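You operate a simulated robot arm through the tools that you are given. There is no shell and no other tool. Be economical: measure what you need, move in short steps, check, and stop when the job is done.

You are at the controls of a simulated two-armed robot. One attempt, no reset.

TASK
Take the beige open box marked "J-79" from the top of the board stack and leave it on the top of the white sill board. Put the 22 mm rubber sleeve from the top of the fixings bench on the teal tile and the 28 mm rubber sleeve on the top of the meter stand. Put the brown cube on the shelf under the jig. Pick up the blue pot with one hand, pass it to the other hand and put it on the shelf of the sample bench. Put the eye wash bottle from the top of the sample bench on the film bed of the roll stand. Do these in any order. Set down upright: rubber sleeve, blue pot, eye wash bottle.
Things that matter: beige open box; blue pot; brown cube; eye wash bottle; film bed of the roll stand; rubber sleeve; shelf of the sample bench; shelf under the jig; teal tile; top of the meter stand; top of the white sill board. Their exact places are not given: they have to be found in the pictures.

The check looks at the end state, three seconds after you hand in, the way a careful person would. Anything else that was tipped, shoved, dropped, spilled or broken makes it a failure.

THE ROBOT
Two 7-joint arms with two-finger parallel grippers on one trunk, on a base that drives. Base frame: it is fixed to the floor where the robot stands at the start and does not move with it; the origin is under the middle of the robot, x ahead of it, y to its left, z up. Units: cm, rad, N and s.
The left shoulder is at the start at [5, 15.8, 105.8], the right one opposite. With the tool pointing down near the work surface each hand reaches from about 24 to 66 cm from the robot's upright axis, wherever it stands, measured 20 degrees to its own side. Places, roughly: beige open box [75, 0, 75]; blue pot (11x11x14 cm) [340, 70, 90]; brown cube (3x3x3 cm) [250, 60, 80]; eye wash bottle [350, 75, 75]; film bed of the roll stand (17x13 cm) [116, 248, 84]; rubber sleeve [150, 50, 100]; shelf of the sample bench [350, 50, 40]; shelf under the jig [130, 40, 40]; teal tile (9x9x1 cm) [170, 50, 80]; top of the meter stand [260, 60, 80]; top of the white sill board [180, 240, 90]. Payload 3.91 kg a hand.
The tool frame of a hand sits at the grasp point between the pads (the TCP): z along the fingers, y along the line on which they close. The tips reach 3 cm beyond it. The gripper opens to 11 cm. The fingers are 2 cm wide and 1 cm thick; the gripper's body (4.8 by 11.2 cm) begins 5.5 cm behind the TCP.
Orientation is that of the tool frame in the base frame, as [roll, pitch, yaw] about the fixed x, y, z axes, in that order (R = Rz(yaw) Ry(pitch) Rx(roll)). With the fingers straight down and closing along the base's y, the tool's x points along the base's -x, its y along +y and its z along -z.

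THE INTERFACE
- The arms move only by the tool arm_command. It takes "left_targets", "right_targets" or both (then of equal length, played together; a hand with none holds still); each is a list of rows, each a list of 7 numbers: the shift along the tool's x, y, z in cm, then the turn, a rotation vector about the tool's x, y, z in rad, then the finger opening in cm, from 0 to 11. In form: [[tx, ty, tz, wx, wy, wz, gripper], ...]. A call has 1 to 12 rows; each row is the pose to reach, as a shift and turn from the pose commanded when the call began, along the tool's axes at that moment. A row lasts 0.2 s, in which the tool goes at most 5 cm and 0.15 rad; a call with a longer step from one row to the next is refused whole, and so is a gripper value outside its range. Where a pose cannot be reached the arm comes as near as it can. A force on the tool above 40 N (or 10 N above the force at the start of the call, whichever is more), or a blocked arm, ends the call early, and 0.2 s more pass. Each finger travels about 15.3 cm/s and halts on what it meets, pressing with about 41 N; the grip force reading is that of the motor and also rises with nothing between the fingers. The clock runs only during rows and for 0.2 s after the last one: add rows that repeat a pose to give the fingers time. The reply holds the time, the measured pose of the TCP, the force on the tool along the base axes, the opening and the grip force, in the units named above and with some noise, with the torque about the TCP (base axes, N m) and any sound that the robot's microphone picked up, and new pictures: "show" is both (left out), scene, wrist or none (wrist: the cameras of the hands that moved).
- Cameras (640 x 400 px; columns grow to the right, rows downward): "scene" is now at [12.81, -1.13, 119.69]; the picture's right is [-0.15, -0.99, 0.00], its down [-0.52, 0.08, -0.85] and it looks along [0.84, -0.13, -0.53] (base axes); focal length 287 px, centre (320, 200). "left" rides on the left gripper at [7.2, -1.7, -10.3] in its tool frame; the picture's right is [0.23, 0.97, 0.00], its down [-0.76, 0.18, -0.62] and it looks along [-0.61, 0.14, 0.78] (tool axes); focal length 222 px, centre (320, 200). "right" rides on the right gripper at [7.2, 1.7, -10.3] in its tool frame; the picture's right is [-0.23, 0.97, 0.00], its down [-0.76, -0.18, -0.62] and it looks along [-0.61, -0.14, 0.78] (tool axes); focal length 222 px, centre (320, 200).
- slide_trunk(by): slides the trunk up (or, below 0, down) by that many cm; the arms and the scene camera ride with it, the base frame stays. It gives what a move gives, with no picture.
- base_move(legs): drives the robot by 1 to 6 legs, each [ahead, turn to the left] in cm and rad, along the robot's own axes; the way and the turn of a leg run together, so that a leg with both is an arc; at most 150 cm and 3.142 rad a leg. The arms and the cameras ride along, it lands a little off, and it stops where it bumps. It gives what a move gives, and a new picture of the scene camera.
- head_to(pan, tilt): turns the head with the scene camera to pan (to the left, within 1.396 rad either way) and tilt (down, from -0.506 to 1.204), counted from straight ahead of the robot. It gives what a move gives, and a new picture of the scene camera.
- measure_at(camera, pixels): there is no depth. For up to 12 entries [column, row, z] of the newest picture of that camera ("zoom" is the newest enlarged one), the place [x, y] in the base frame at which the ray of that pixel passes the height z, good to about 0.3 cm. The clock stands still meanwhile.
- enlarge(camera, box): a new picture of the part [left, top, right, bottom] of that camera's present view, enlarged. The clock stands still meanwhile.
- sign_off(): hands the job in; it is judged then, once.

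Keep the steps short. Do not move on a guess: measure, check each grasp and each placing, and mend mistakes. In all there are 131 turns and 260 pictures (those below and enlarged ones count). Leave the grippers open and the arms clear of the work at the hand-in unless told otherwise, and finish with a single line.

The tools are called after "Emit:" by a JSON object that holds its "method" and its "body". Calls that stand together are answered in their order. arm_command: Moves the arms, as the interface text tells. Its arguments: {"type":"object","properties":{"left_targets":{"type":"array","items":{"type":"array","items":{"type":"number"}}},"right_targets":{"type":"array","items":{"type":"array","items":{"type":"number"}}},"show":{"type":"string","enum":["both","scene","wrist","none"]}},"required":[]} The other tools are called the same way: slide_trunk (by) slides the trunk up or down; base_move (legs) drives the base; head_to (pan, tilt) turns the head that bears the scene camera; measure_at (camera, pixels) gives the place at which the rays of pixels pass given heights; enlarge (camera, box) takes an enlarged picture of a part of a camera's view; sign_off () hands the job in.

At the start:

```text
time_s: 0.0
left_eef_pos: [43.39, 5.43, 102.21]
left_tool_rot: [3.141, -0.001, 3.141]
left_ft_force: [0.6, 0.5, -0.2]
left_torque: [-0.02, 0.01, -0.03]
left_grip_width: 10.98
left_grip_force: 0.0
right_eef_pos: [34.87, -20.58, 102.92]
right_tool_rot: [-3.14, 0.001, 3.141]
right_ft_force: [-0.1, -0.2, -0.1]
right_torque: [-0.02, -0.01, 0.0]
right_grip_width: 10.99
right_grip_force: 0.1
trunk travel left (down, up): [-30.0, 18.2]
robot x, y, heading: [-0.31, 0.19, -0.001]
head pan, tilt: [-0.154, 0.56]
```

scene: 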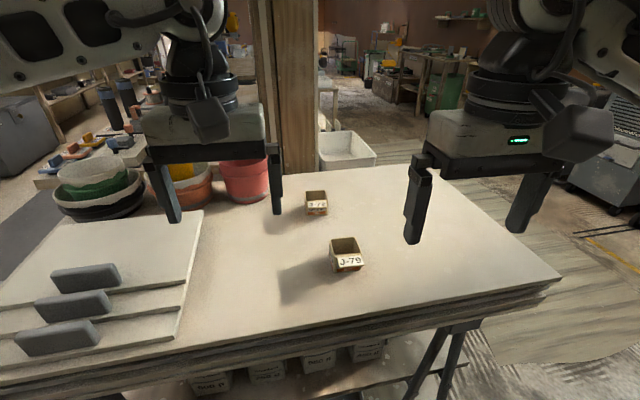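
right: 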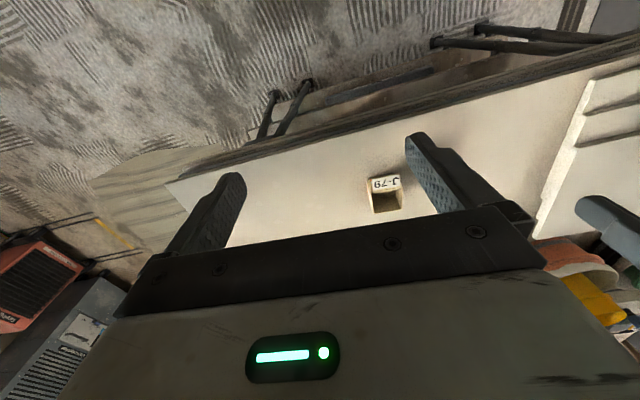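
left: 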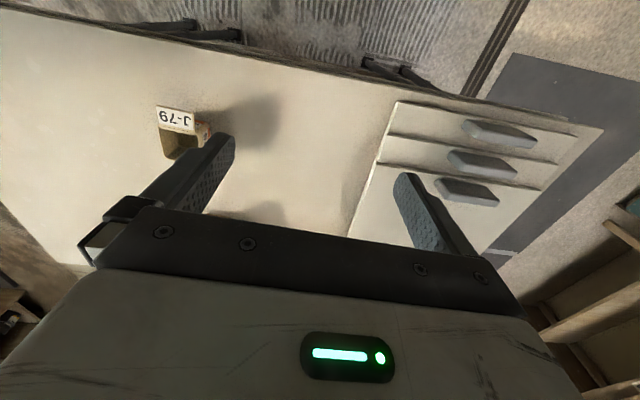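

Two small open boxes are in view, the near one, at (347,253), marked J-79. I'll enlarge this area and look left with the head.

Emit:
{"method": "enlarge", "body": {"camera": "scene", "box": [270, 170, 400, 290]}}

Emit:
{"method": "measure_at", "body": {"camera": "scene", "pixels": [[347, 270, 75], [332, 241, 75], [359, 250, 75], [355, 238, 75], [316, 213, 75], [450, 315, 75], [560, 278, 75], [420, 163, 75]]}}

Emit:
{"method": "head_to", "body": {"pan": 0.7, "tilt": 0.3}}

```text
3.33 times, centred on (335, 230) of scene
```

zoom: 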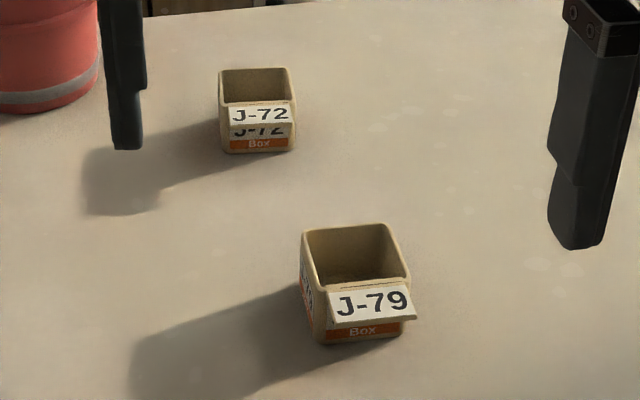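

```text
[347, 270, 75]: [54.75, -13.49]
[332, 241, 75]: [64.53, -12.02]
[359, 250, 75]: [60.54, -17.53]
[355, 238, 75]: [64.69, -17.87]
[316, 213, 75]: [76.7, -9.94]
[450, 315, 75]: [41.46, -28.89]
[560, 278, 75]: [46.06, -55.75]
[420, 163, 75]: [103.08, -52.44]
```

```text
time_s: 1.2
left_eef_pos: [43.35, 5.38, 102.17]
left_tool_rot: [3.141, 0.0, -3.141]
left_ft_force: [0.2, 0.5, -0.3]
left_torque: [0.0, -0.03, 0.02]
left_grip_width: 11.0
left_grip_force: 0.1
right_eef_pos: [34.7, -20.42, 103.07]
right_tool_rot: [3.14, 0.001, -3.141]
right_ft_force: [-0.1, 0.8, -0.4]
right_torque: [0.02, -0.04, 0.01]
right_grip_width: 10.99
right_grip_force: 0.1
trunk travel left (down, up): [-30.0, 18.2]
robot x, y, heading: [0.1, 0.02, 0.002]
head pan, tilt: [0.7, 0.3]
```

scene: 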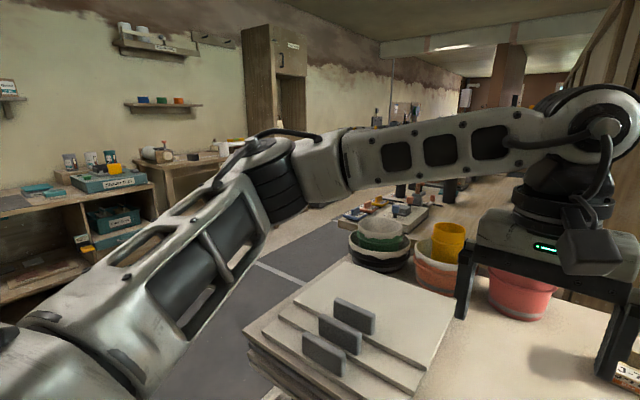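

The target is the J-79 box. I'll get its height by crossing the rays of the two wrist cameras.

Emit:
{"method": "enlarge", "body": {"camera": "right", "box": [340, 150, 430, 230]}}

Emit:
{"method": "measure_at", "body": {"camera": "zoom", "pixels": [[320, 200, 76], [320, 200, 80]]}}

Emit:
{"method": "enlarge", "body": {"camera": "left", "box": [140, 90, 230, 170]}}

Emit:
{"method": "head_to", "body": {"pan": -0.2, "tilt": 0.75}}

```text
5.00 times, centred on (385, 190) of right
```

zoom: 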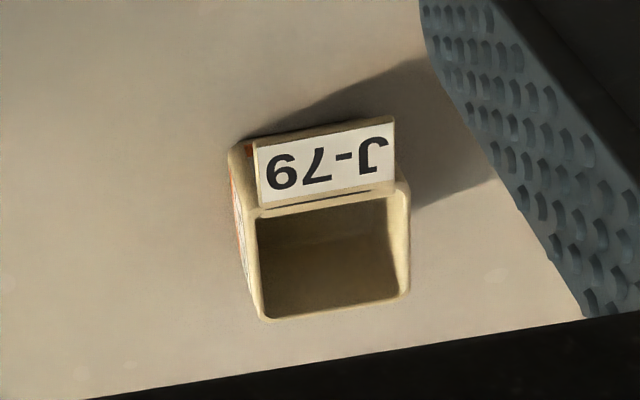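

```text
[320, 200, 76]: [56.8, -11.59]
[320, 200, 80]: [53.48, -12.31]
```

```text
5.00 times, centred on (185, 130) of left
```

zoom: 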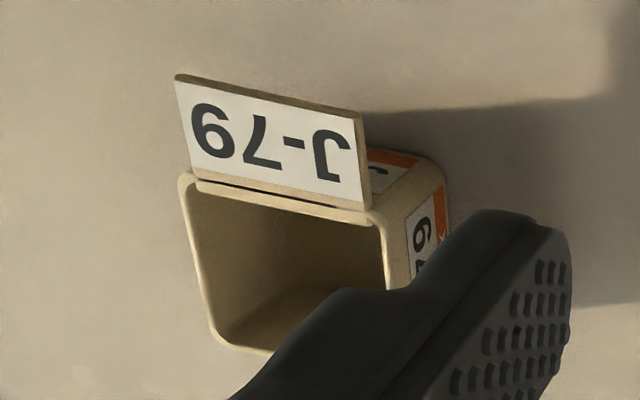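

```text
time_s: 2.4
left_eef_pos: [43.33, 5.52, 102.22]
left_tool_rot: [-3.141, 0.001, 3.141]
left_ft_force: [0.9, -0.3, -0.6]
left_torque: [0.0, 0.0, -0.01]
left_grip_width: 10.98
left_grip_force: 0.0
right_eef_pos: [34.77, -20.49, 102.99]
right_tool_rot: [-3.141, 0.0, -3.141]
right_ft_force: [0.0, 0.7, 1.3]
right_torque: [-0.02, 0.0, -0.02]
right_grip_width: 11.01
right_grip_force: 0.0
trunk travel left (down, up): [-30.0, 18.2]
robot x, y, heading: [0.21, -0.11, 0.005]
head pan, tilt: [-0.201, 0.75]
```

scene: 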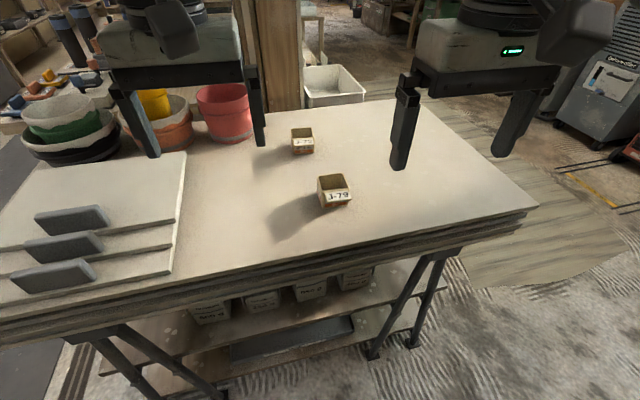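

I'll cross the rays for the rim corners A and B by the flap.

Emit:
{"method": "measure_at", "body": {"camera": "right", "pixels": [[372.6, 192.6, 76], [372.6, 192.6, 82], [400.4, 187.6, 76], [400.4, 187.6, 82], [374, 214, 76], [374, 214, 82], [403, 208.5, 76], [403, 208.5, 82]]}}

Emit:
{"method": "measure_at", "body": {"camera": "left", "pixels": [[159.4, 126.4, 76], [159.4, 126.4, 82], [196, 133, 76], [196, 133, 82], [164.5, 158.5, 76], [164.5, 158.5, 82]]}}

Emit:
{"method": "measure_at", "body": {"camera": "scene", "pixels": [[334, 209, 70], [334, 209, 76], [540, 208, 70], [540, 208, 76]]}}

```text
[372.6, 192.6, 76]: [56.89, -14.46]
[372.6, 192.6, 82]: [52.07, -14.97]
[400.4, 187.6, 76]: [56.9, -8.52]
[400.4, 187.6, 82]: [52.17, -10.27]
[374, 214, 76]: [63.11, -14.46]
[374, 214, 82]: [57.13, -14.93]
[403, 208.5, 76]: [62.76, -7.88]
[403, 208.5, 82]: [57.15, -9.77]
```

```text
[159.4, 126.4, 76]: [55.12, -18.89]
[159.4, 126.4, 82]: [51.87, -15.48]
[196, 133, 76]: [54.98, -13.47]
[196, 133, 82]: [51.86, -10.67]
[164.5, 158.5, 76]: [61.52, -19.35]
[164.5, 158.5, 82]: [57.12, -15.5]
```

```text
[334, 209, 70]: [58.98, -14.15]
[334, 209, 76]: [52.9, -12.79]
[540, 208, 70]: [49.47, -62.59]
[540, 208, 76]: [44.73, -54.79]
```

The rays meet at a rim height of about 82.6, with the box centred near [54.2,-12.7] and the table at about 77.4. I'll bring the right hand above it.

Emit:
{"method": "arm_command", "body": {"right_targets": [[-4, 1.6, 2.2, 0, 0, 0, 11], [-8, 3.2, 4.4, 0, 0, 0, 11], [-12, 4.8, 6.6, 0, 0, 0, 11], [-16, 6.4, 8.8, 0, 0, 0, 11], [-19.5, 7.8, 11, 0, 0, 0, 11], [-19.5, 7.8, 11, 0, 0, 0, 11]], "show": "both"}}

```text
time_s: 3.8
left_eef_pos: [43.28, 5.42, 102.14]
left_tool_rot: [-3.142, 0.0, -3.14]
left_ft_force: [-0.3, -0.4, -0.3]
left_torque: [0.02, -0.06, 0.03]
left_grip_width: 11.01
left_grip_force: 0.1
right_eef_pos: [54.26, -12.55, 91.96]
right_tool_rot: [3.141, -0.001, -3.141]
right_ft_force: [0.1, -0.5, 0.6]
right_torque: [-0.04, -0.01, 0.01]
right_grip_width: 11.02
right_grip_force: 0.1
trunk travel left (down, up): [-30.0, 18.2]
robot x, y, heading: [-0.04, 0.2, -0.001]
head pan, tilt: [-0.201, 0.75]
```

scene: 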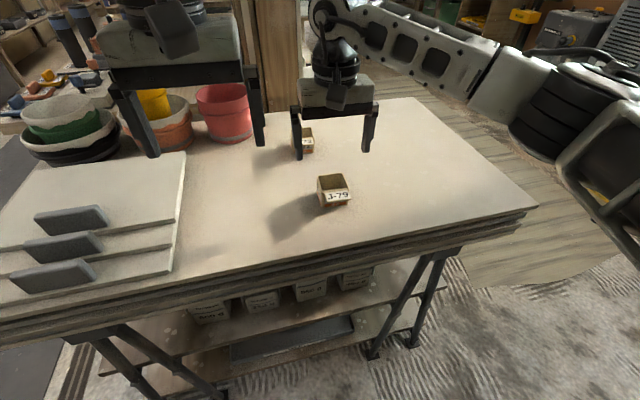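
right: 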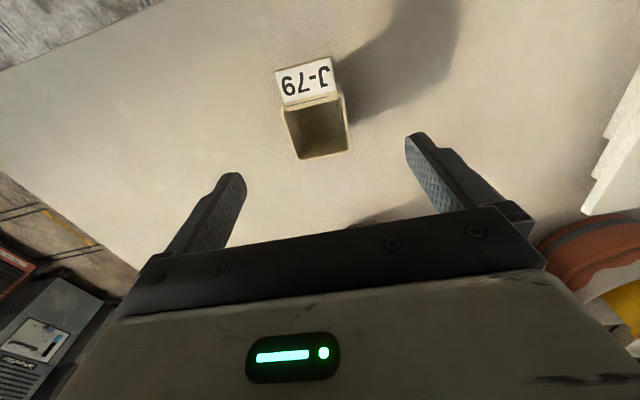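

Emit:
{"method": "measure_at", "body": {"camera": "right", "pixels": [[281, 106, 82.6], [342, 95, 82.6], [298, 159, 82.6], [348, 150, 82.6], [275, 75, 82.6], [300, 159, 79], [300, 159, 84]]}}

Emit:
{"method": "measure_at", "body": {"camera": "scene", "pixels": [[318, 178, 82.6], [341, 175, 82.6], [350, 187, 82.6], [323, 191, 82.6]]}}

```text
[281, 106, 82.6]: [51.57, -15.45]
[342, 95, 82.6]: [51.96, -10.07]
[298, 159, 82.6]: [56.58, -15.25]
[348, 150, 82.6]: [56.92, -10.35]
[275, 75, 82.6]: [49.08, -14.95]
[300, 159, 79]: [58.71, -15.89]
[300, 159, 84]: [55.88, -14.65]
```

```text
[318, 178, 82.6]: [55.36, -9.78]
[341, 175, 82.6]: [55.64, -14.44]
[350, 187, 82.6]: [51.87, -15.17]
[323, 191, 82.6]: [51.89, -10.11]
```

The box is centred between the fingers. I'll descend 10.6 cm, then close.

Emit:
{"method": "arm_command", "body": {"right_targets": [[0, -0.2, 4, 0, 0, 0, 10], [0, -0.2, 8, 0, 0, 0, 9], [0, -0.2, 10.6, 0, 0, 0, 9], [0, -0.2, 10.6, 0, 0, 0, 9], [0, -0.2, 10.6, 0, 0, 0, 6.5], [0, -0.2, 10.6, 0, 0, 0, 4.5], [0, -0.2, 10.6, 0, 0, 0, 4], [0, -0.2, 10.6, 0, 0, 0, 4]], "show": "wrist"}}

```text
time_s: 5.6
left_eef_pos: [43.37, 5.48, 102.14]
left_tool_rot: [3.141, -0.001, 3.141]
left_ft_force: [0.2, -0.9, 0.9]
left_torque: [0.01, 0.02, -0.01]
left_grip_width: 10.99
left_grip_force: 0.1
right_eef_pos: [54.2, -12.93, 80.95]
right_tool_rot: [3.141, 0.001, 3.141]
right_ft_force: [0.4, 1.2, 2.2]
right_torque: [0.08, -0.03, 0.02]
right_grip_width: 5.48
right_grip_force: 40.9
trunk travel left (down, up): [-30.0, 18.2]
robot x, y, heading: [-0.06, 0.09, 0.001]
head pan, tilt: [-0.201, 0.75]
```

right: 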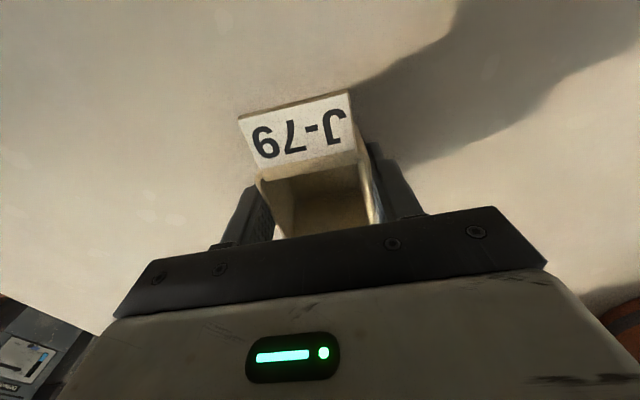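

Gripped at 5.48 cm. I'll lift it and pull it in close to the body.

Emit:
{"method": "arm_command", "body": {"right_targets": [[0, 0, -4, 0, 0, 0, 4], [0, 0, -8, 0, 0, 0, 4], [0, 0, -12, 0, 0, 0, 4], [2, -1, -16, 0, 0, 0, 4], [6, -3, -19, 0, 0, 0, 4], [10, -5, -21, 0, 0, 0, 4], [14, -6, -22, 0, 0, 0, 4], [18, -7, -22, 0, 0, 0, 4], [18, -7, -22, 0, 0, 0, 4]], "show": "wrist"}}

Emit:
{"method": "head_to", "body": {"pan": 0.2, "tilt": 0.1}}

Emit:
{"method": "head_to", "body": {"pan": 1.2, "tilt": 0.25}}

Emit:
{"method": "head_to", "body": {"pan": -0.6, "tilt": 0.25}}

```text
refused: row 5 steps farther than a row can; nothing moved
```

```text
time_s: 6.6
left_eef_pos: [43.38, 5.51, 102.18]
left_tool_rot: [3.141, 0.001, -3.141]
left_ft_force: [-0.2, 0.2, 0.7]
left_torque: [0.02, 0.01, 0.0]
left_grip_width: 11.01
left_grip_force: 0.0
right_eef_pos: [54.17, -12.91, 81.11]
right_tool_rot: [3.141, 0.001, -3.141]
right_ft_force: [-0.2, 0.0, 1.5]
right_torque: [0.04, -0.06, -0.02]
right_grip_width: 5.52
right_grip_force: 40.5
trunk travel left (down, up): [-30.0, 18.2]
robot x, y, heading: [-0.18, -0.04, -0.003]
head pan, tilt: [0.201, 0.099]
```

scene: 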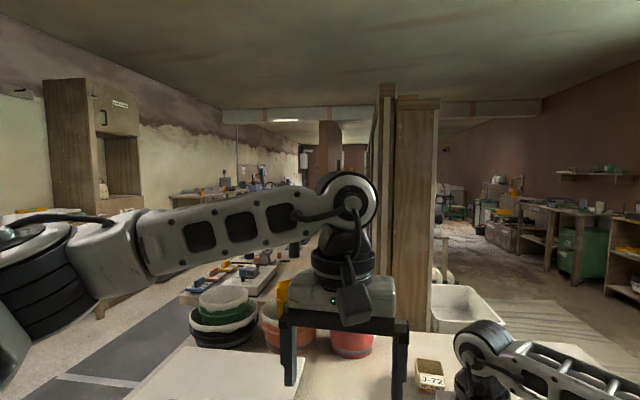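

```text
time_s: 7.9
left_eef_pos: [43.46, 5.41, 102.17]
left_tool_rot: [-3.141, -0.001, 3.14]
left_ft_force: [-0.3, 0.1, 0.1]
left_torque: [-0.01, 0.01, 0.01]
left_grip_width: 11.0
left_grip_force: 0.0
right_eef_pos: [54.22, -12.89, 80.95]
right_tool_rot: [-3.141, 0.0, -3.141]
right_ft_force: [0.0, 0.2, 1.3]
right_torque: [-0.01, -0.03, 0.0]
right_grip_width: 5.54
right_grip_force: 41.1
trunk travel left (down, up): [-30.0, 18.2]
robot x, y, heading: [0.25, 0.03, -0.0]
head pan, tilt: [1.201, 0.25]
```

scene: 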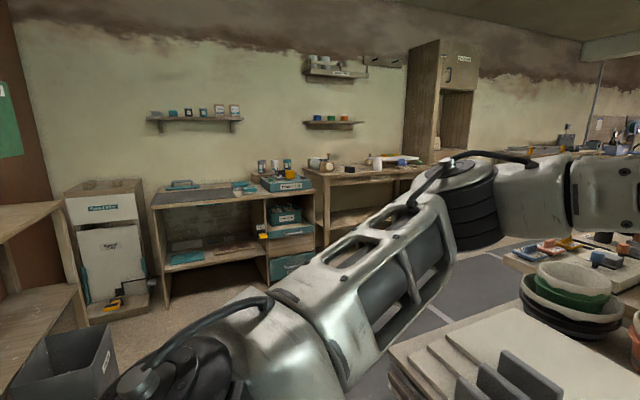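

```text
time_s: 9.7
left_eef_pos: [43.32, 5.42, 102.22]
left_tool_rot: [3.142, 0.0, 3.141]
left_ft_force: [0.8, -0.4, -0.4]
left_torque: [0.01, -0.01, 0.02]
left_grip_width: 11.01
left_grip_force: 0.0
right_eef_pos: [54.13, -12.95, 80.98]
right_tool_rot: [3.141, 0.0, -3.141]
right_ft_force: [-0.1, -0.6, 2.0]
right_torque: [0.0, -0.03, -0.01]
right_grip_width: 5.52
right_grip_force: 40.8
trunk travel left (down, up): [-30.0, 18.2]
robot x, y, heading: [0.29, 0.05, -0.003]
head pan, tilt: [-0.6, 0.25]
```

scene: 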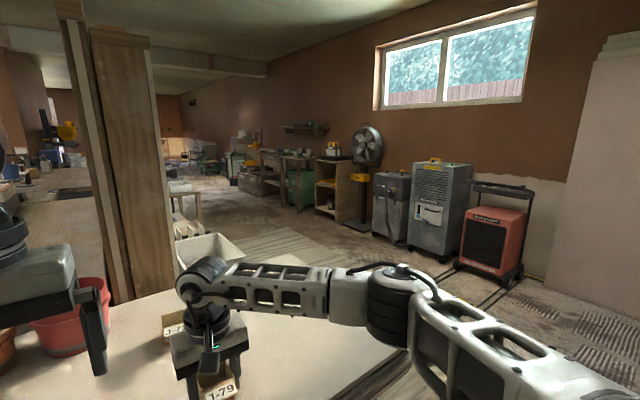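

One row stepped too far, so nothing moved. I'll repeat the lift with shorter rows.

Emit:
{"method": "arm_command", "body": {"right_targets": [[0, 0, -4, 0, 0, 0, 4], [0, 0, -8, 0, 0, 0, 4], [0, 0, -12, 0, 0, 0, 4], [2, -1, -16, 0, 0, 0, 4], [5, -2, -19, 0, 0, 0, 4], [9, -4, -20, 0, 0, 0, 4], [13, -5, -20, 0, 0, 0, 4], [17, -6, -20, 0, 0, 0, 4], [18, -7, -20, 0, 0, 0, 4]], "show": "wrist"}}

Emit:
{"method": "arm_command", "body": {"left_targets": [[3, 3, 0, 0, 0, 0, 11], [6, 6, 0, 0, 0, 0, 11], [9, 9, 0, 0, 0, 0, 11], [9, 13, 0, 0, 0, 0, 11], [9, 13, 0, 0, 0, 0, 11]], "show": "none"}}

Emit:
{"method": "head_to", "body": {"pan": 0.4, "tilt": 0.2}}

```text
time_s: 11.7
left_eef_pos: [43.33, 5.54, 102.15]
left_tool_rot: [-3.141, -0.001, 3.141]
left_ft_force: [-0.7, 0.5, 0.2]
left_torque: [0.0, -0.01, -0.03]
left_grip_width: 10.97
left_grip_force: 0.0
right_eef_pos: [36.14, -20.25, 101.42]
right_tool_rot: [3.141, 0.001, 3.141]
right_ft_force: [0.3, 0.2, -0.8]
right_torque: [-0.01, -0.06, -0.01]
right_grip_width: 5.49
right_grip_force: 40.6
trunk travel left (down, up): [-30.0, 18.2]
robot x, y, heading: [-0.19, 0.31, -0.004]
head pan, tilt: [-0.6, 0.25]
```

right: 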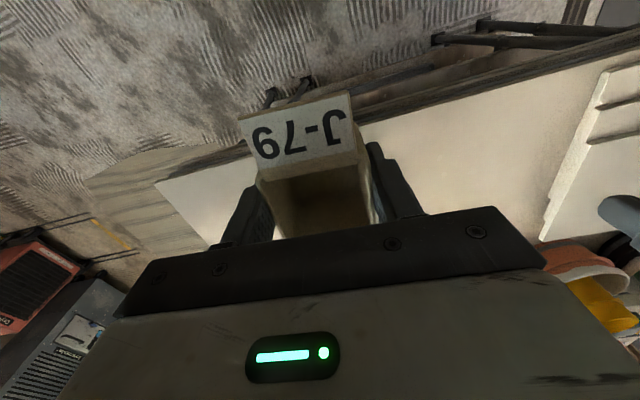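

```text
time_s: 12.9
left_eef_pos: [34.12, 18.49, 102.25]
left_tool_rot: [-3.141, 0.0, -3.141]
left_ft_force: [-0.2, -0.7, -0.9]
left_torque: [0.01, 0.02, 0.0]
left_grip_width: 11.0
left_grip_force: 0.1
right_eef_pos: [36.19, -20.16, 101.3]
right_tool_rot: [-3.141, 0.0, 3.14]
right_ft_force: [-0.2, -0.1, -0.7]
right_torque: [-0.03, -0.04, 0.0]
right_grip_width: 5.5
right_grip_force: 41.1
trunk travel left (down, up): [-30.0, 18.2]
robot x, y, heading: [-0.02, 0.08, -0.004]
head pan, tilt: [-0.6, 0.25]
```

```text
time_s: 14.1
left_eef_pos: [34.1, 18.53, 102.38]
left_tool_rot: [-3.141, -0.001, 3.142]
left_ft_force: [-0.2, 0.0, 0.0]
left_torque: [-0.05, -0.01, -0.04]
left_grip_width: 11.02
left_grip_force: 0.0
right_eef_pos: [36.15, -20.24, 101.36]
right_tool_rot: [-3.14, 0.001, -3.141]
right_ft_force: [-0.3, -0.3, 0.4]
right_torque: [-0.03, -0.02, 0.02]
right_grip_width: 5.54
right_grip_force: 41.0
trunk travel left (down, up): [-30.0, 18.2]
robot x, y, heading: [0.17, 0.02, -0.0]
head pan, tilt: [0.4, 0.201]
```

scene: 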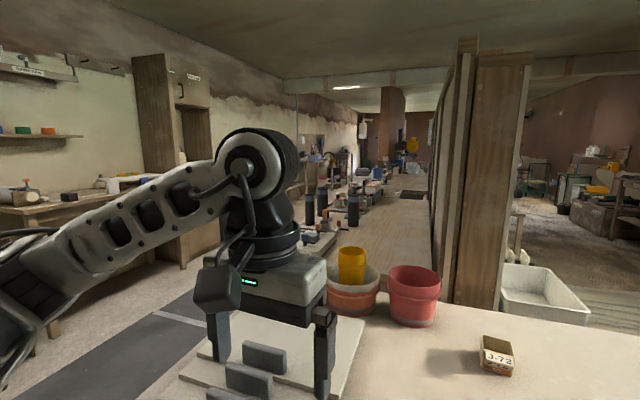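

I have the box. I'll back off a little and turn left to view the aisle.

Emit:
{"method": "base_move", "body": {"legs": [[-15, 0], [0, 1.1]]}}

Emit:
{"method": "head_to", "body": {"pan": -0.2, "tilt": 0.5}}

```text
time_s: 18.3
left_eef_pos: [-15.76, 38.82, 102.28]
left_tool_rot: [-3.141, 0.0, -2.042]
left_ft_force: [-0.5, 0.0, 0.0]
left_torque: [0.01, -0.03, -0.02]
left_grip_width: 11.0
left_grip_force: 0.0
right_eef_pos: [19.63, 22.92, 101.33]
right_tool_rot: [-3.141, 0.0, -2.042]
right_ft_force: [1.1, 0.5, -0.5]
right_torque: [0.0, -0.01, -0.01]
right_grip_width: 5.51
right_grip_force: 40.6
trunk travel left (down, up): [-30.0, 18.2]
robot x, y, heading: [-14.59, 0.06, 1.102]
head pan, tilt: [0.4, 0.201]
```

scene: 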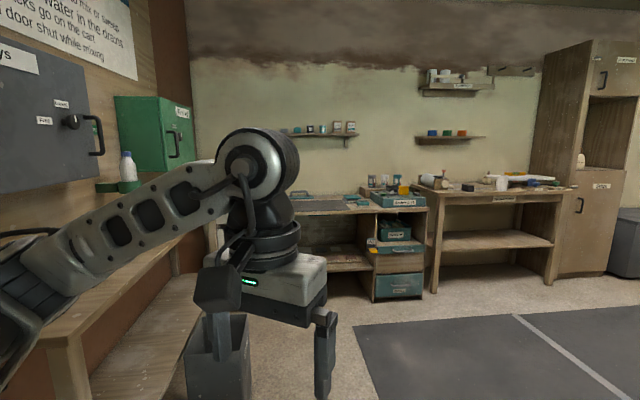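

```text
time_s: 19.3
left_eef_pos: [-15.77, 38.83, 102.32]
left_tool_rot: [-3.14, 0.0, -2.042]
left_ft_force: [0.5, 0.8, -0.2]
left_torque: [0.01, -0.01, 0.01]
left_grip_width: 10.99
left_grip_force: 0.0
right_eef_pos: [19.62, 23.01, 101.38]
right_tool_rot: [-3.141, -0.001, -2.041]
right_ft_force: [-0.5, 0.2, -0.4]
right_torque: [0.02, -0.02, 0.0]
right_grip_width: 5.5
right_grip_force: 40.7
trunk travel left (down, up): [-30.0, 18.2]
robot x, y, heading: [-14.69, -0.21, 1.098]
head pan, tilt: [-0.201, 0.499]
```

scene: 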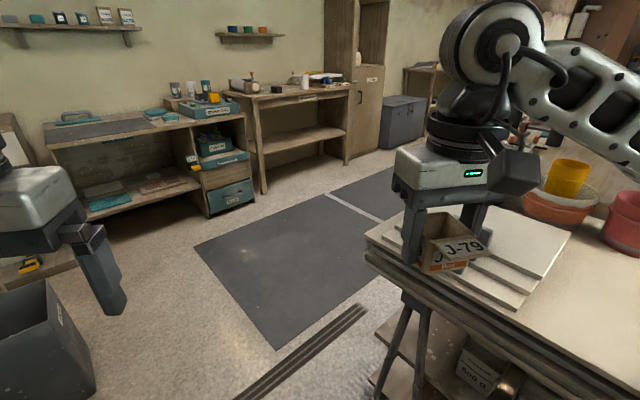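

I'll measure the mat corners on the floor and the bench tops to get my bearings, and enlarge the wall bench.

Emit:
{"method": "measure_at", "body": {"camera": "scene", "pixels": [[195, 246, 0], [277, 349, 0], [325, 194, 0], [390, 222, 0], [325, 80, 88], [245, 90, 84], [365, 250, 77], [262, 194, 0], [70, 275, 0], [395, 150, 0]]}}

Emit:
{"method": "enlarge", "body": {"camera": "scene", "box": [160, 50, 380, 190]}}

```text
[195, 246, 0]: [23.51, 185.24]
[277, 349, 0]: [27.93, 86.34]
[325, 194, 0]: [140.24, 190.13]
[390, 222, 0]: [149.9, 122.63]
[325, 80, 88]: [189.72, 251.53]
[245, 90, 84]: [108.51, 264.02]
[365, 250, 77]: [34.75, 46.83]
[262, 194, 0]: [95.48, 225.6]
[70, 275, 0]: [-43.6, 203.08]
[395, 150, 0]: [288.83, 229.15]
```

```text
2.86 times, centred on (270, 120) of scene
```

zoom: 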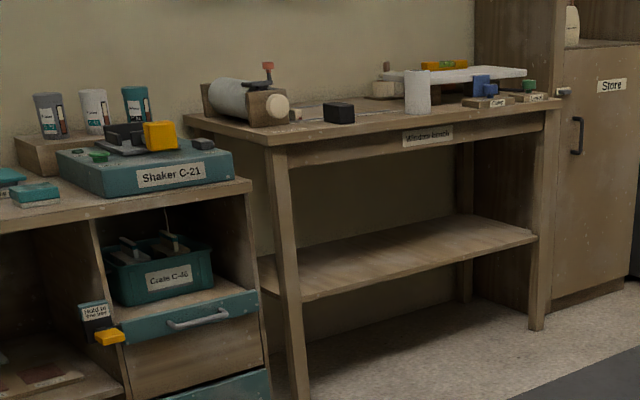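

The roll stand is on the left of the window bench (x≈116) and the sill board on its right (x≈187), with the bench front at y≈225. I'll drive into the aisle in two stages.

Emit:
{"method": "base_move", "body": {"legs": [[0, 0.37], [105, 0], [0, -1.0]]}}

```text
time_s: 28.2
left_eef_pos: [18.83, 134.09, 102.21]
left_tool_rot: [-3.141, 0.0, -2.681]
left_ft_force: [-0.3, -0.7, -0.8]
left_torque: [0.01, 0.03, 0.0]
left_grip_width: 11.03
left_grip_force: 0.2
right_eef_pos: [37.82, 100.28, 101.38]
right_tool_rot: [3.141, -0.001, -2.681]
right_ft_force: [0.4, 0.3, 0.0]
right_torque: [0.01, 0.0, -0.02]
right_grip_width: 5.5
right_grip_force: 40.9
trunk travel left (down, up): [-30.0, 18.2]
robot x, y, heading: [-3.73, 102.11, 0.467]
head pan, tilt: [-0.201, 0.499]
```

scene: 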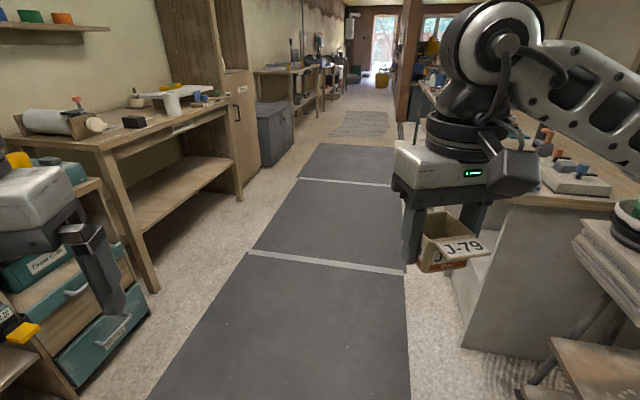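

The aisle is clear. I'll drive along it toward the window bench and turn to face it.

Emit:
{"method": "base_move", "body": {"legs": [[0, -0.03], [120, 0], [54, 0], [0, 1.13]]}}

Emit:
{"method": "head_to", "body": {"pan": -0.3, "tilt": 0.55}}

```text
time_s: 40.4
left_eef_pos: [139.29, 210.4, 102.32]
left_tool_rot: [3.141, 0.001, -1.59]
left_ft_force: [0.0, 0.5, 0.0]
left_torque: [0.01, 0.0, -0.02]
left_grip_width: 10.99
left_grip_force: 0.1
right_eef_pos: [178.0, 211.66, 101.4]
right_tool_rot: [3.141, -0.001, -1.589]
right_ft_force: [0.2, 0.4, -0.9]
right_torque: [0.01, 0.01, 0.01]
right_grip_width: 5.51
right_grip_force: 40.6
trunk travel left (down, up): [-30.0, 18.2]
robot x, y, heading: [157.34, 176.0, 1.549]
head pan, tilt: [-0.201, 0.499]
```

scene: 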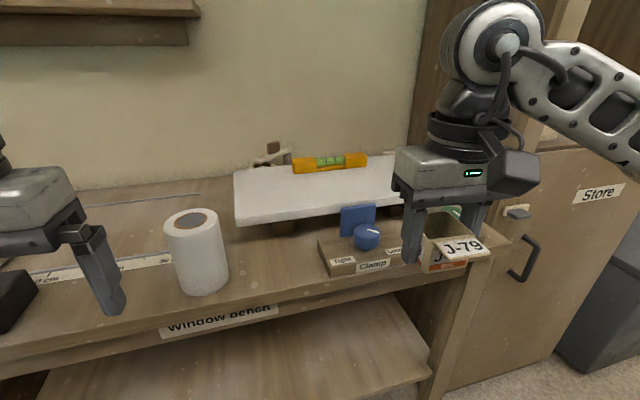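

```text
time_s: 41.0
left_eef_pos: [139.3, 210.52, 102.3]
left_tool_rot: [-3.141, 0.0, -1.59]
left_ft_force: [-1.2, 0.3, 0.1]
left_torque: [0.0, -0.02, 0.0]
left_grip_width: 11.01
left_grip_force: 0.0
right_eef_pos: [177.91, 211.67, 101.41]
right_tool_rot: [-3.141, 0.001, -1.589]
right_ft_force: [-0.9, -0.3, -0.7]
right_torque: [0.03, 0.01, 0.01]
right_grip_width: 5.52
right_grip_force: 41.1
trunk travel left (down, up): [-30.0, 18.2]
robot x, y, heading: [157.12, 176.04, 1.552]
head pan, tilt: [-0.3, 0.55]
```

scene: 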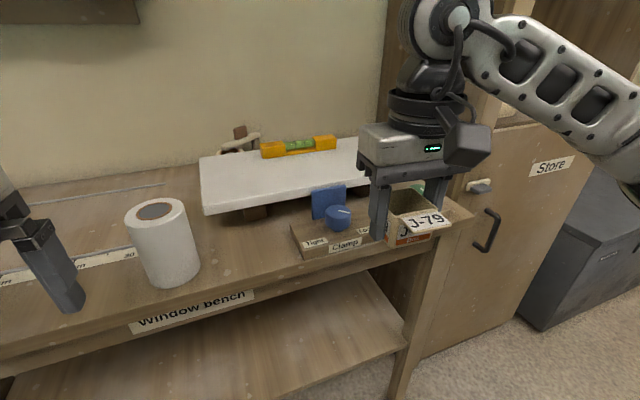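

Emit:
{"method": "enlarge", "body": {"camera": "scene", "box": [180, 110, 480, 280]}}

Emit:
{"method": "measure_at", "body": {"camera": "scene", "pixels": [[205, 207, 90], [203, 158, 90], [363, 182, 90], [360, 140, 90], [260, 150, 90], [337, 148, 90], [297, 251, 83], [370, 238, 83], [342, 195, 90]]}}

Emit:
{"method": "enlarge", "body": {"camera": "right", "box": [0, 0, 640, 400]}}

Emit:
{"method": "enlarge", "body": {"camera": "left", "box": [0, 0, 640, 400]}}

```text
2.13 times, centred on (330, 195) of scene
```

zoom: 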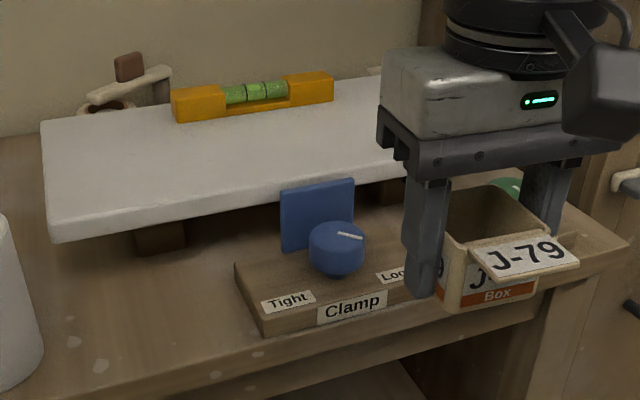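

```text
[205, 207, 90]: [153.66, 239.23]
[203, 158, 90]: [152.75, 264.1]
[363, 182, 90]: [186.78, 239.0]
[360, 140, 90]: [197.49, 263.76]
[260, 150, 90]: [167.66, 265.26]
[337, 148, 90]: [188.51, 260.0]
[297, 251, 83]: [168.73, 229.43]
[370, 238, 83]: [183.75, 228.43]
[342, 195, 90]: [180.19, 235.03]
```

```text
1.00 times, centred on (320, 200) of right (not enlarged: the box is as wide or as high as the picture)
```

zoom: 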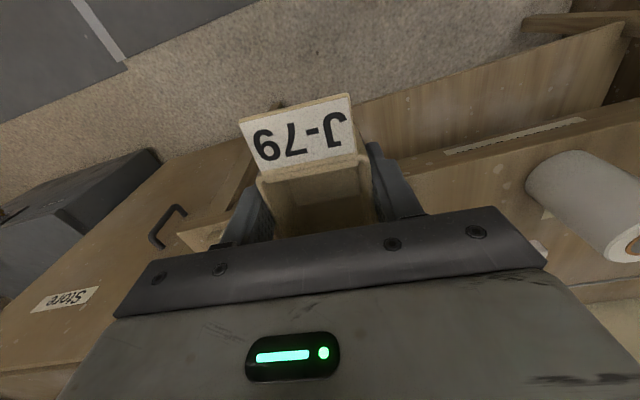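

```text
1.00 times, centred on (320, 200) of left (not enlarged: the box is as wide or as high as the picture)
```

zoom: 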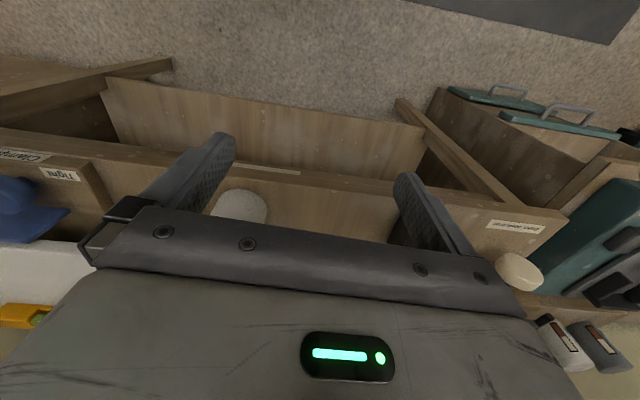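

The sill board appears to span x 153–197, y 239–264 at about z 90. I'll raise the trunk 10 cm to get its true height by parallax.

Emit:
{"method": "slide_trunk", "body": {"by": 10}}

Emit:
{"method": "enlarge", "body": {"camera": "scene", "box": [180, 130, 480, 300]}}

```text
time_s: 42.4
left_eef_pos: [139.41, 210.47, 112.3]
left_tool_rot: [3.141, 0.001, -1.591]
left_ft_force: [0.5, -0.5, 0.0]
left_torque: [0.0, 0.01, -0.03]
left_grip_width: 10.97
left_grip_force: 0.1
right_eef_pos: [178.12, 211.59, 111.48]
right_tool_rot: [-3.141, -0.001, -1.592]
right_ft_force: [0.2, -0.5, -0.1]
right_torque: [-0.06, 0.02, 0.04]
right_grip_width: 5.51
right_grip_force: 40.9
trunk travel left (down, up): [-40.0, 8.2]
robot x, y, heading: [157.2, 175.85, 1.547]
head pan, tilt: [-0.3, 0.55]
```

```text
2.13 times, centred on (330, 215) of scene
```

zoom: 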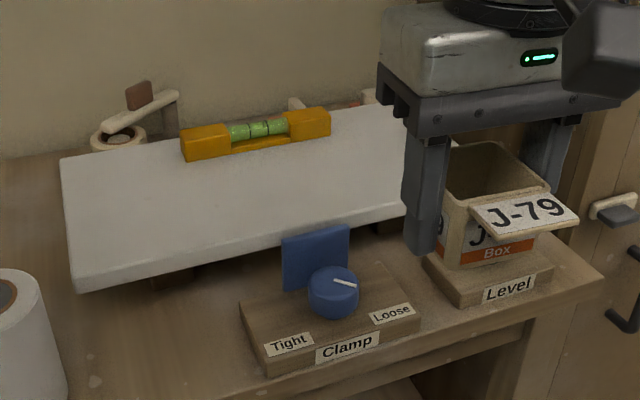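

Emit:
{"method": "measure_at", "body": {"camera": "zoom", "pixels": [[75, 276, 86], [75, 276, 90], [75, 276, 94], [62, 158, 90], [405, 208, 90], [255, 148, 90], [180, 158, 90], [330, 130, 90], [345, 228, 90]]}}

```text
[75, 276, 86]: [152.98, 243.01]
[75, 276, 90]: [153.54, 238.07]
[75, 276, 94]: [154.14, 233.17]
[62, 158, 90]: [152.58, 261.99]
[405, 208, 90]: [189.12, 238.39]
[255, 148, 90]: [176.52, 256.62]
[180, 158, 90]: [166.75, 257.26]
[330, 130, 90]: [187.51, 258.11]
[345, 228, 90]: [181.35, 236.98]
```

Parallax suggests the board top is nearer z≈93. I'll creep 10 cm ahead so that the target (about x 176, y 244) is within reach.

Emit:
{"method": "base_move", "body": {"legs": [[10, 0]]}}

Emit:
{"method": "enlarge", "body": {"camera": "scene", "box": [180, 170, 480, 340]}}

Emit:
{"method": "measure_at", "body": {"camera": "zoom", "pixels": [[320, 200, 90]]}}

```text
time_s: 43.5
left_eef_pos: [139.55, 220.33, 112.17]
left_tool_rot: [3.141, -0.001, -1.588]
left_ft_force: [0.1, 0.0, 0.4]
left_torque: [-0.02, 0.02, 0.01]
left_grip_width: 11.01
left_grip_force: 0.2
right_eef_pos: [178.14, 221.64, 111.26]
right_tool_rot: [-3.141, 0.0, -1.587]
right_ft_force: [0.1, 0.1, -0.3]
right_torque: [-0.01, 0.03, -0.03]
right_grip_width: 5.5
right_grip_force: 41.7
trunk travel left (down, up): [-40.0, 8.2]
robot x, y, heading: [157.07, 185.96, 1.551]
head pan, tilt: [-0.3, 0.55]
```

scene: 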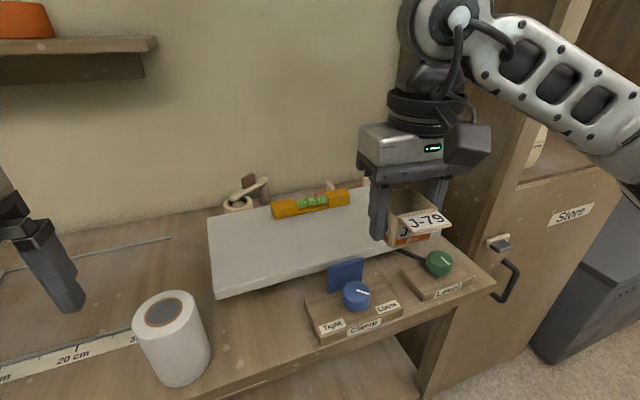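

```text
2.13 times, centred on (330, 255) of scene
```

zoom: 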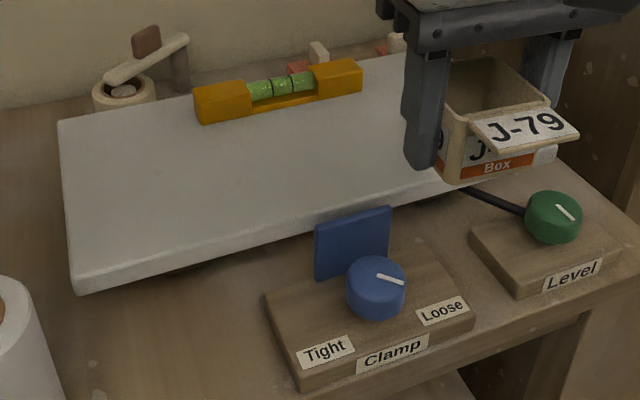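

```text
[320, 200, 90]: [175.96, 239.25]
```

Emit:
{"method": "measure_at", "body": {"camera": "zoom", "pixels": [[73, 277, 90], [73, 277, 94], [59, 121, 90], [59, 121, 94], [200, 122, 90], [200, 122, 94], [365, 95, 90], [465, 185, 90], [320, 222, 90]]}}

```text
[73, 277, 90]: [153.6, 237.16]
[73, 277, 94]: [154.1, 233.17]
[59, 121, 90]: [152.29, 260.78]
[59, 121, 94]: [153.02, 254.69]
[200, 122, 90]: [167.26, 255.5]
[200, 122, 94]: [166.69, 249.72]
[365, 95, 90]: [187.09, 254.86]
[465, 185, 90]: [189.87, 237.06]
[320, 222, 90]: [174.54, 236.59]
```

The crossings give a board top of z≈93.7, front edge y≈233.5, level at y≈250. I'll move the box above (176,242), still high.

Emit:
{"method": "arm_command", "body": {"right_targets": [[-4.5, 0.5, 0, 0, 0, 0, 4], [-9, 1, 0, 0, 0, 0, 4], [-13.5, 1.5, 2, 0, 0, 0, 4], [-17.5, 2, 4.5, 0, 0, 0, 4], [-20.4, 2, 8, 0, 0, 0, 4], [-20.4, 2, 11, 0, 0, 0, 4], [-20.4, 2, 11, 0, 0, 0, 4]]}}

```text
time_s: 45.1
left_eef_pos: [139.46, 220.4, 112.3]
left_tool_rot: [-3.141, 0.0, -1.589]
left_ft_force: [-0.2, 0.2, 0.6]
left_torque: [-0.02, -0.02, 0.01]
left_grip_width: 10.98
left_grip_force: 0.1
right_eef_pos: [176.23, 242.01, 100.34]
right_tool_rot: [3.141, 0.0, -1.589]
right_ft_force: [-0.2, -0.3, -0.7]
right_torque: [0.01, 0.01, -0.02]
right_grip_width: 5.52
right_grip_force: 40.9
trunk travel left (down, up): [-40.0, 8.2]
robot x, y, heading: [157.36, 185.76, 1.549]
head pan, tilt: [-0.3, 0.55]
```

scene: 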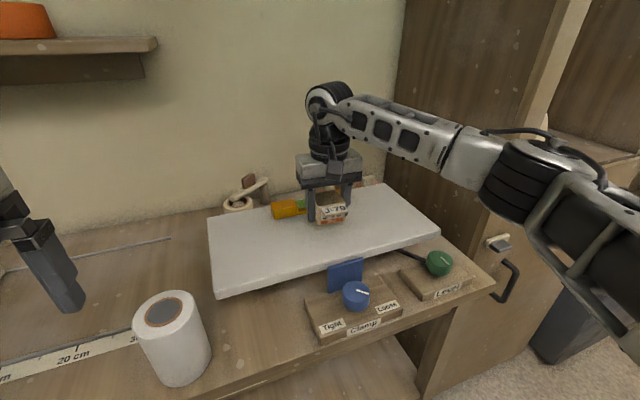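
right: 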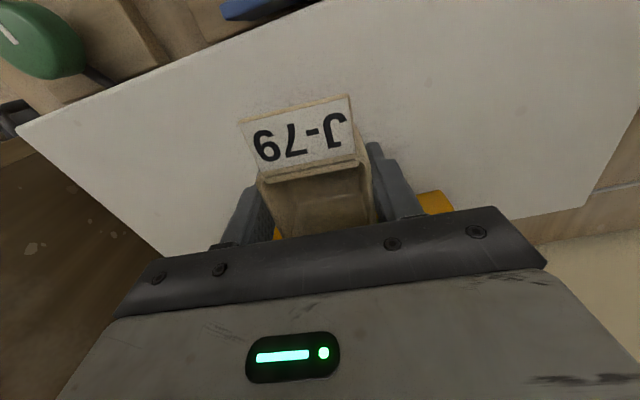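

I'll check the level's position in the wrist view, then step down in short rows, watching the force.

Emit:
{"method": "measure_at", "body": {"camera": "right", "pixels": [[440, 193, 94], [440, 193, 96], [165, 255, 94], [17, 130, 94], [585, 205, 94]]}}

Emit:
{"method": "arm_command", "body": {"right_targets": [[0, 0, 1, 0, 0, 0, 4], [0, 0, 1.8, 0, 0, 0, 4], [0, 0, 2.2, 0, 0, 0, 4], [0, 0, 2.2, 0, 0, 0, 4]], "show": "both"}}

```text
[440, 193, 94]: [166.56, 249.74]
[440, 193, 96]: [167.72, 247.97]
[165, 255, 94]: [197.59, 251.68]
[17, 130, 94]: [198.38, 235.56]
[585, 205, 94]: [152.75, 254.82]
```

```text
time_s: 46.1
left_eef_pos: [139.52, 220.27, 112.22]
left_tool_rot: [-3.14, 0.0, -1.589]
left_ft_force: [-0.5, -0.3, 0.3]
left_torque: [-0.01, 0.03, -0.03]
left_grip_width: 11.02
left_grip_force: 0.1
right_eef_pos: [176.56, 242.0, 98.1]
right_tool_rot: [3.14, 0.001, -1.588]
right_ft_force: [0.5, -0.4, -0.1]
right_torque: [0.01, 0.04, -0.01]
right_grip_width: 5.51
right_grip_force: 41.3
trunk travel left (down, up): [-40.0, 8.2]
robot x, y, heading: [157.64, 185.77, 1.552]
head pan, tilt: [-0.3, 0.55]
```

scene: 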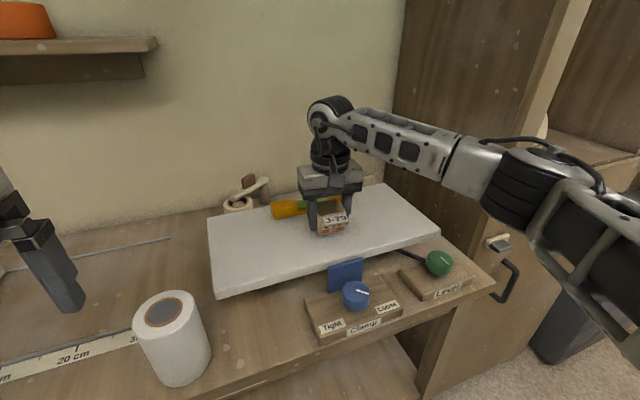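
right: 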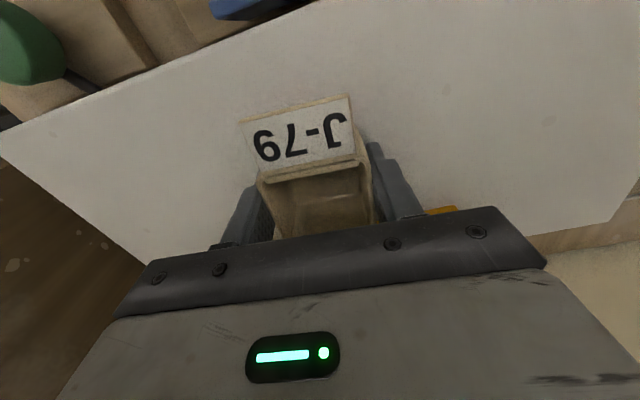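

No contact yet. I'll go further down in 0.3 cm steps.

Emit:
{"method": "arm_command", "body": {"right_targets": [[0, 0, 0.3, 0, 0, 0, 4], [0, 0, 0.6, 0, 0, 0, 4], [0, 0, 0.9, 0, 0, 0, 4]], "show": "none"}}

Emit:
{"method": "enlarge", "body": {"camera": "scene", "box": [270, 170, 390, 250]}}

```text
time_s: 46.9
left_eef_pos: [139.44, 220.39, 112.33]
left_tool_rot: [3.141, -0.001, -1.588]
left_ft_force: [0.1, 0.0, -0.6]
left_torque: [-0.03, -0.01, 0.03]
left_grip_width: 11.01
left_grip_force: 0.1
right_eef_pos: [176.55, 241.96, 97.38]
right_tool_rot: [3.141, -0.001, -1.589]
right_ft_force: [0.1, -0.7, -0.4]
right_torque: [-0.04, 0.01, 0.03]
right_grip_width: 5.52
right_grip_force: 40.8
trunk travel left (down, up): [-40.0, 8.2]
robot x, y, heading: [157.58, 185.59, 1.554]
head pan, tilt: [-0.3, 0.55]
```

```text
5.00 times, centred on (330, 210) of scene
```

zoom: 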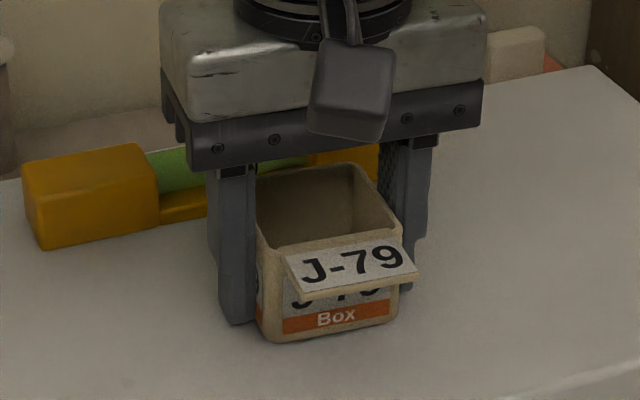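

Emit:
{"method": "arm_command", "body": {"right_targets": [[0, 0, 0.3, 0, 0, 0, 4], [0, 0, 0.6, 0, 0, 0, 4], [0, 0, 0.8, 0, 0, 0, 4]], "show": "none"}}

Emit:
{"method": "enlarge", "body": {"camera": "scene", "box": [270, 170, 390, 250]}}

```text
time_s: 47.7
left_eef_pos: [139.56, 220.11, 112.4]
left_tool_rot: [3.14, 0.004, -1.59]
left_ft_force: [1.0, 0.1, -0.7]
left_torque: [0.01, 0.0, 0.0]
left_grip_width: 11.01
left_grip_force: 0.0
right_eef_pos: [176.65, 241.83, 97.23]
right_tool_rot: [3.138, 0.011, -1.591]
right_ft_force: [6.1, 0.4, 32.7]
right_torque: [-0.31, 0.88, 0.32]
right_grip_width: 5.54
right_grip_force: 40.8
trunk travel left (down, up): [-40.0, 8.2]
robot x, y, heading: [157.35, 186.23, 1.551]
head pan, tilt: [-0.3, 0.55]
```

```text
5.00 times, centred on (330, 210) of scene
```

zoom: 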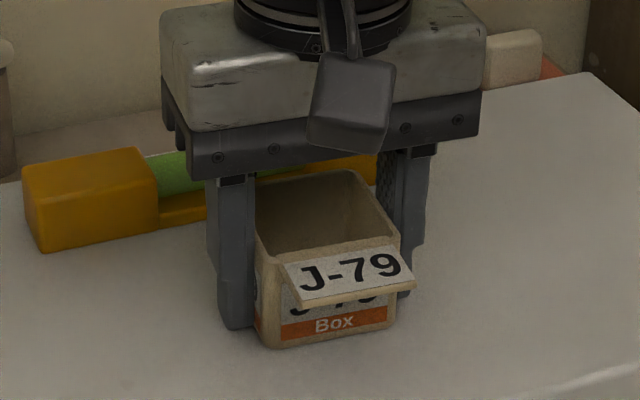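

Contact: 33 N up at z 97.2. I'll ease up 0.6 cm to take off the load, open, and rise.

Emit:
{"method": "arm_command", "body": {"right_targets": [[0, 0, -0.5, 0, 0, 0, 4], [0, 0, -0.65, 0, 0, 0, 4], [0, 0, -0.65, 0, 0, 0, 7], [0, 0, -0.65, 0, 0, 0, 8.5], [0, 0, -0.65, 0, 0, 0, 8.5], [0, 0, -4, 0, 0, 0, 8.5], [0, 0, -8, 0, 0, 0, 8.5], [0, 0, -12, 0, 0, 0, 8.5], [0, 0, -13, 0, 0, 0, 8.5]], "show": "both"}}

```text
time_s: 49.7
left_eef_pos: [139.51, 220.35, 112.32]
left_tool_rot: [3.141, 0.0, -1.588]
left_ft_force: [-0.4, 0.2, 0.2]
left_torque: [-0.02, 0.01, -0.01]
left_grip_width: 10.98
left_grip_force: 0.0
right_eef_pos: [176.49, 242.05, 109.5]
right_tool_rot: [-3.141, -0.002, -1.591]
right_ft_force: [0.2, -0.9, 0.3]
right_torque: [-0.02, 0.0, 0.02]
right_grip_width: 8.5
right_grip_force: 0.1
trunk travel left (down, up): [-40.0, 8.2]
robot x, y, heading: [157.36, 185.63, 1.551]
head pan, tilt: [-0.3, 0.55]
```

scene: 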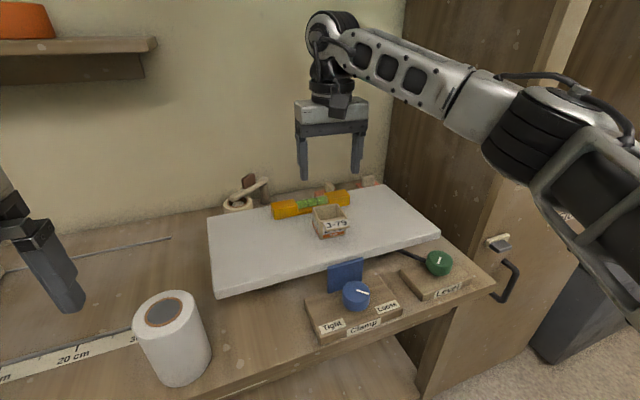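
right: 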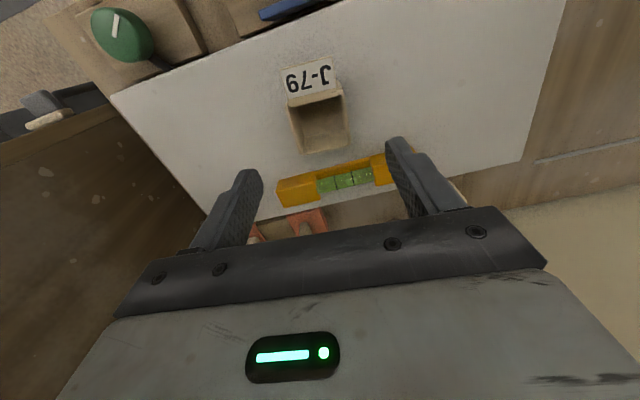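

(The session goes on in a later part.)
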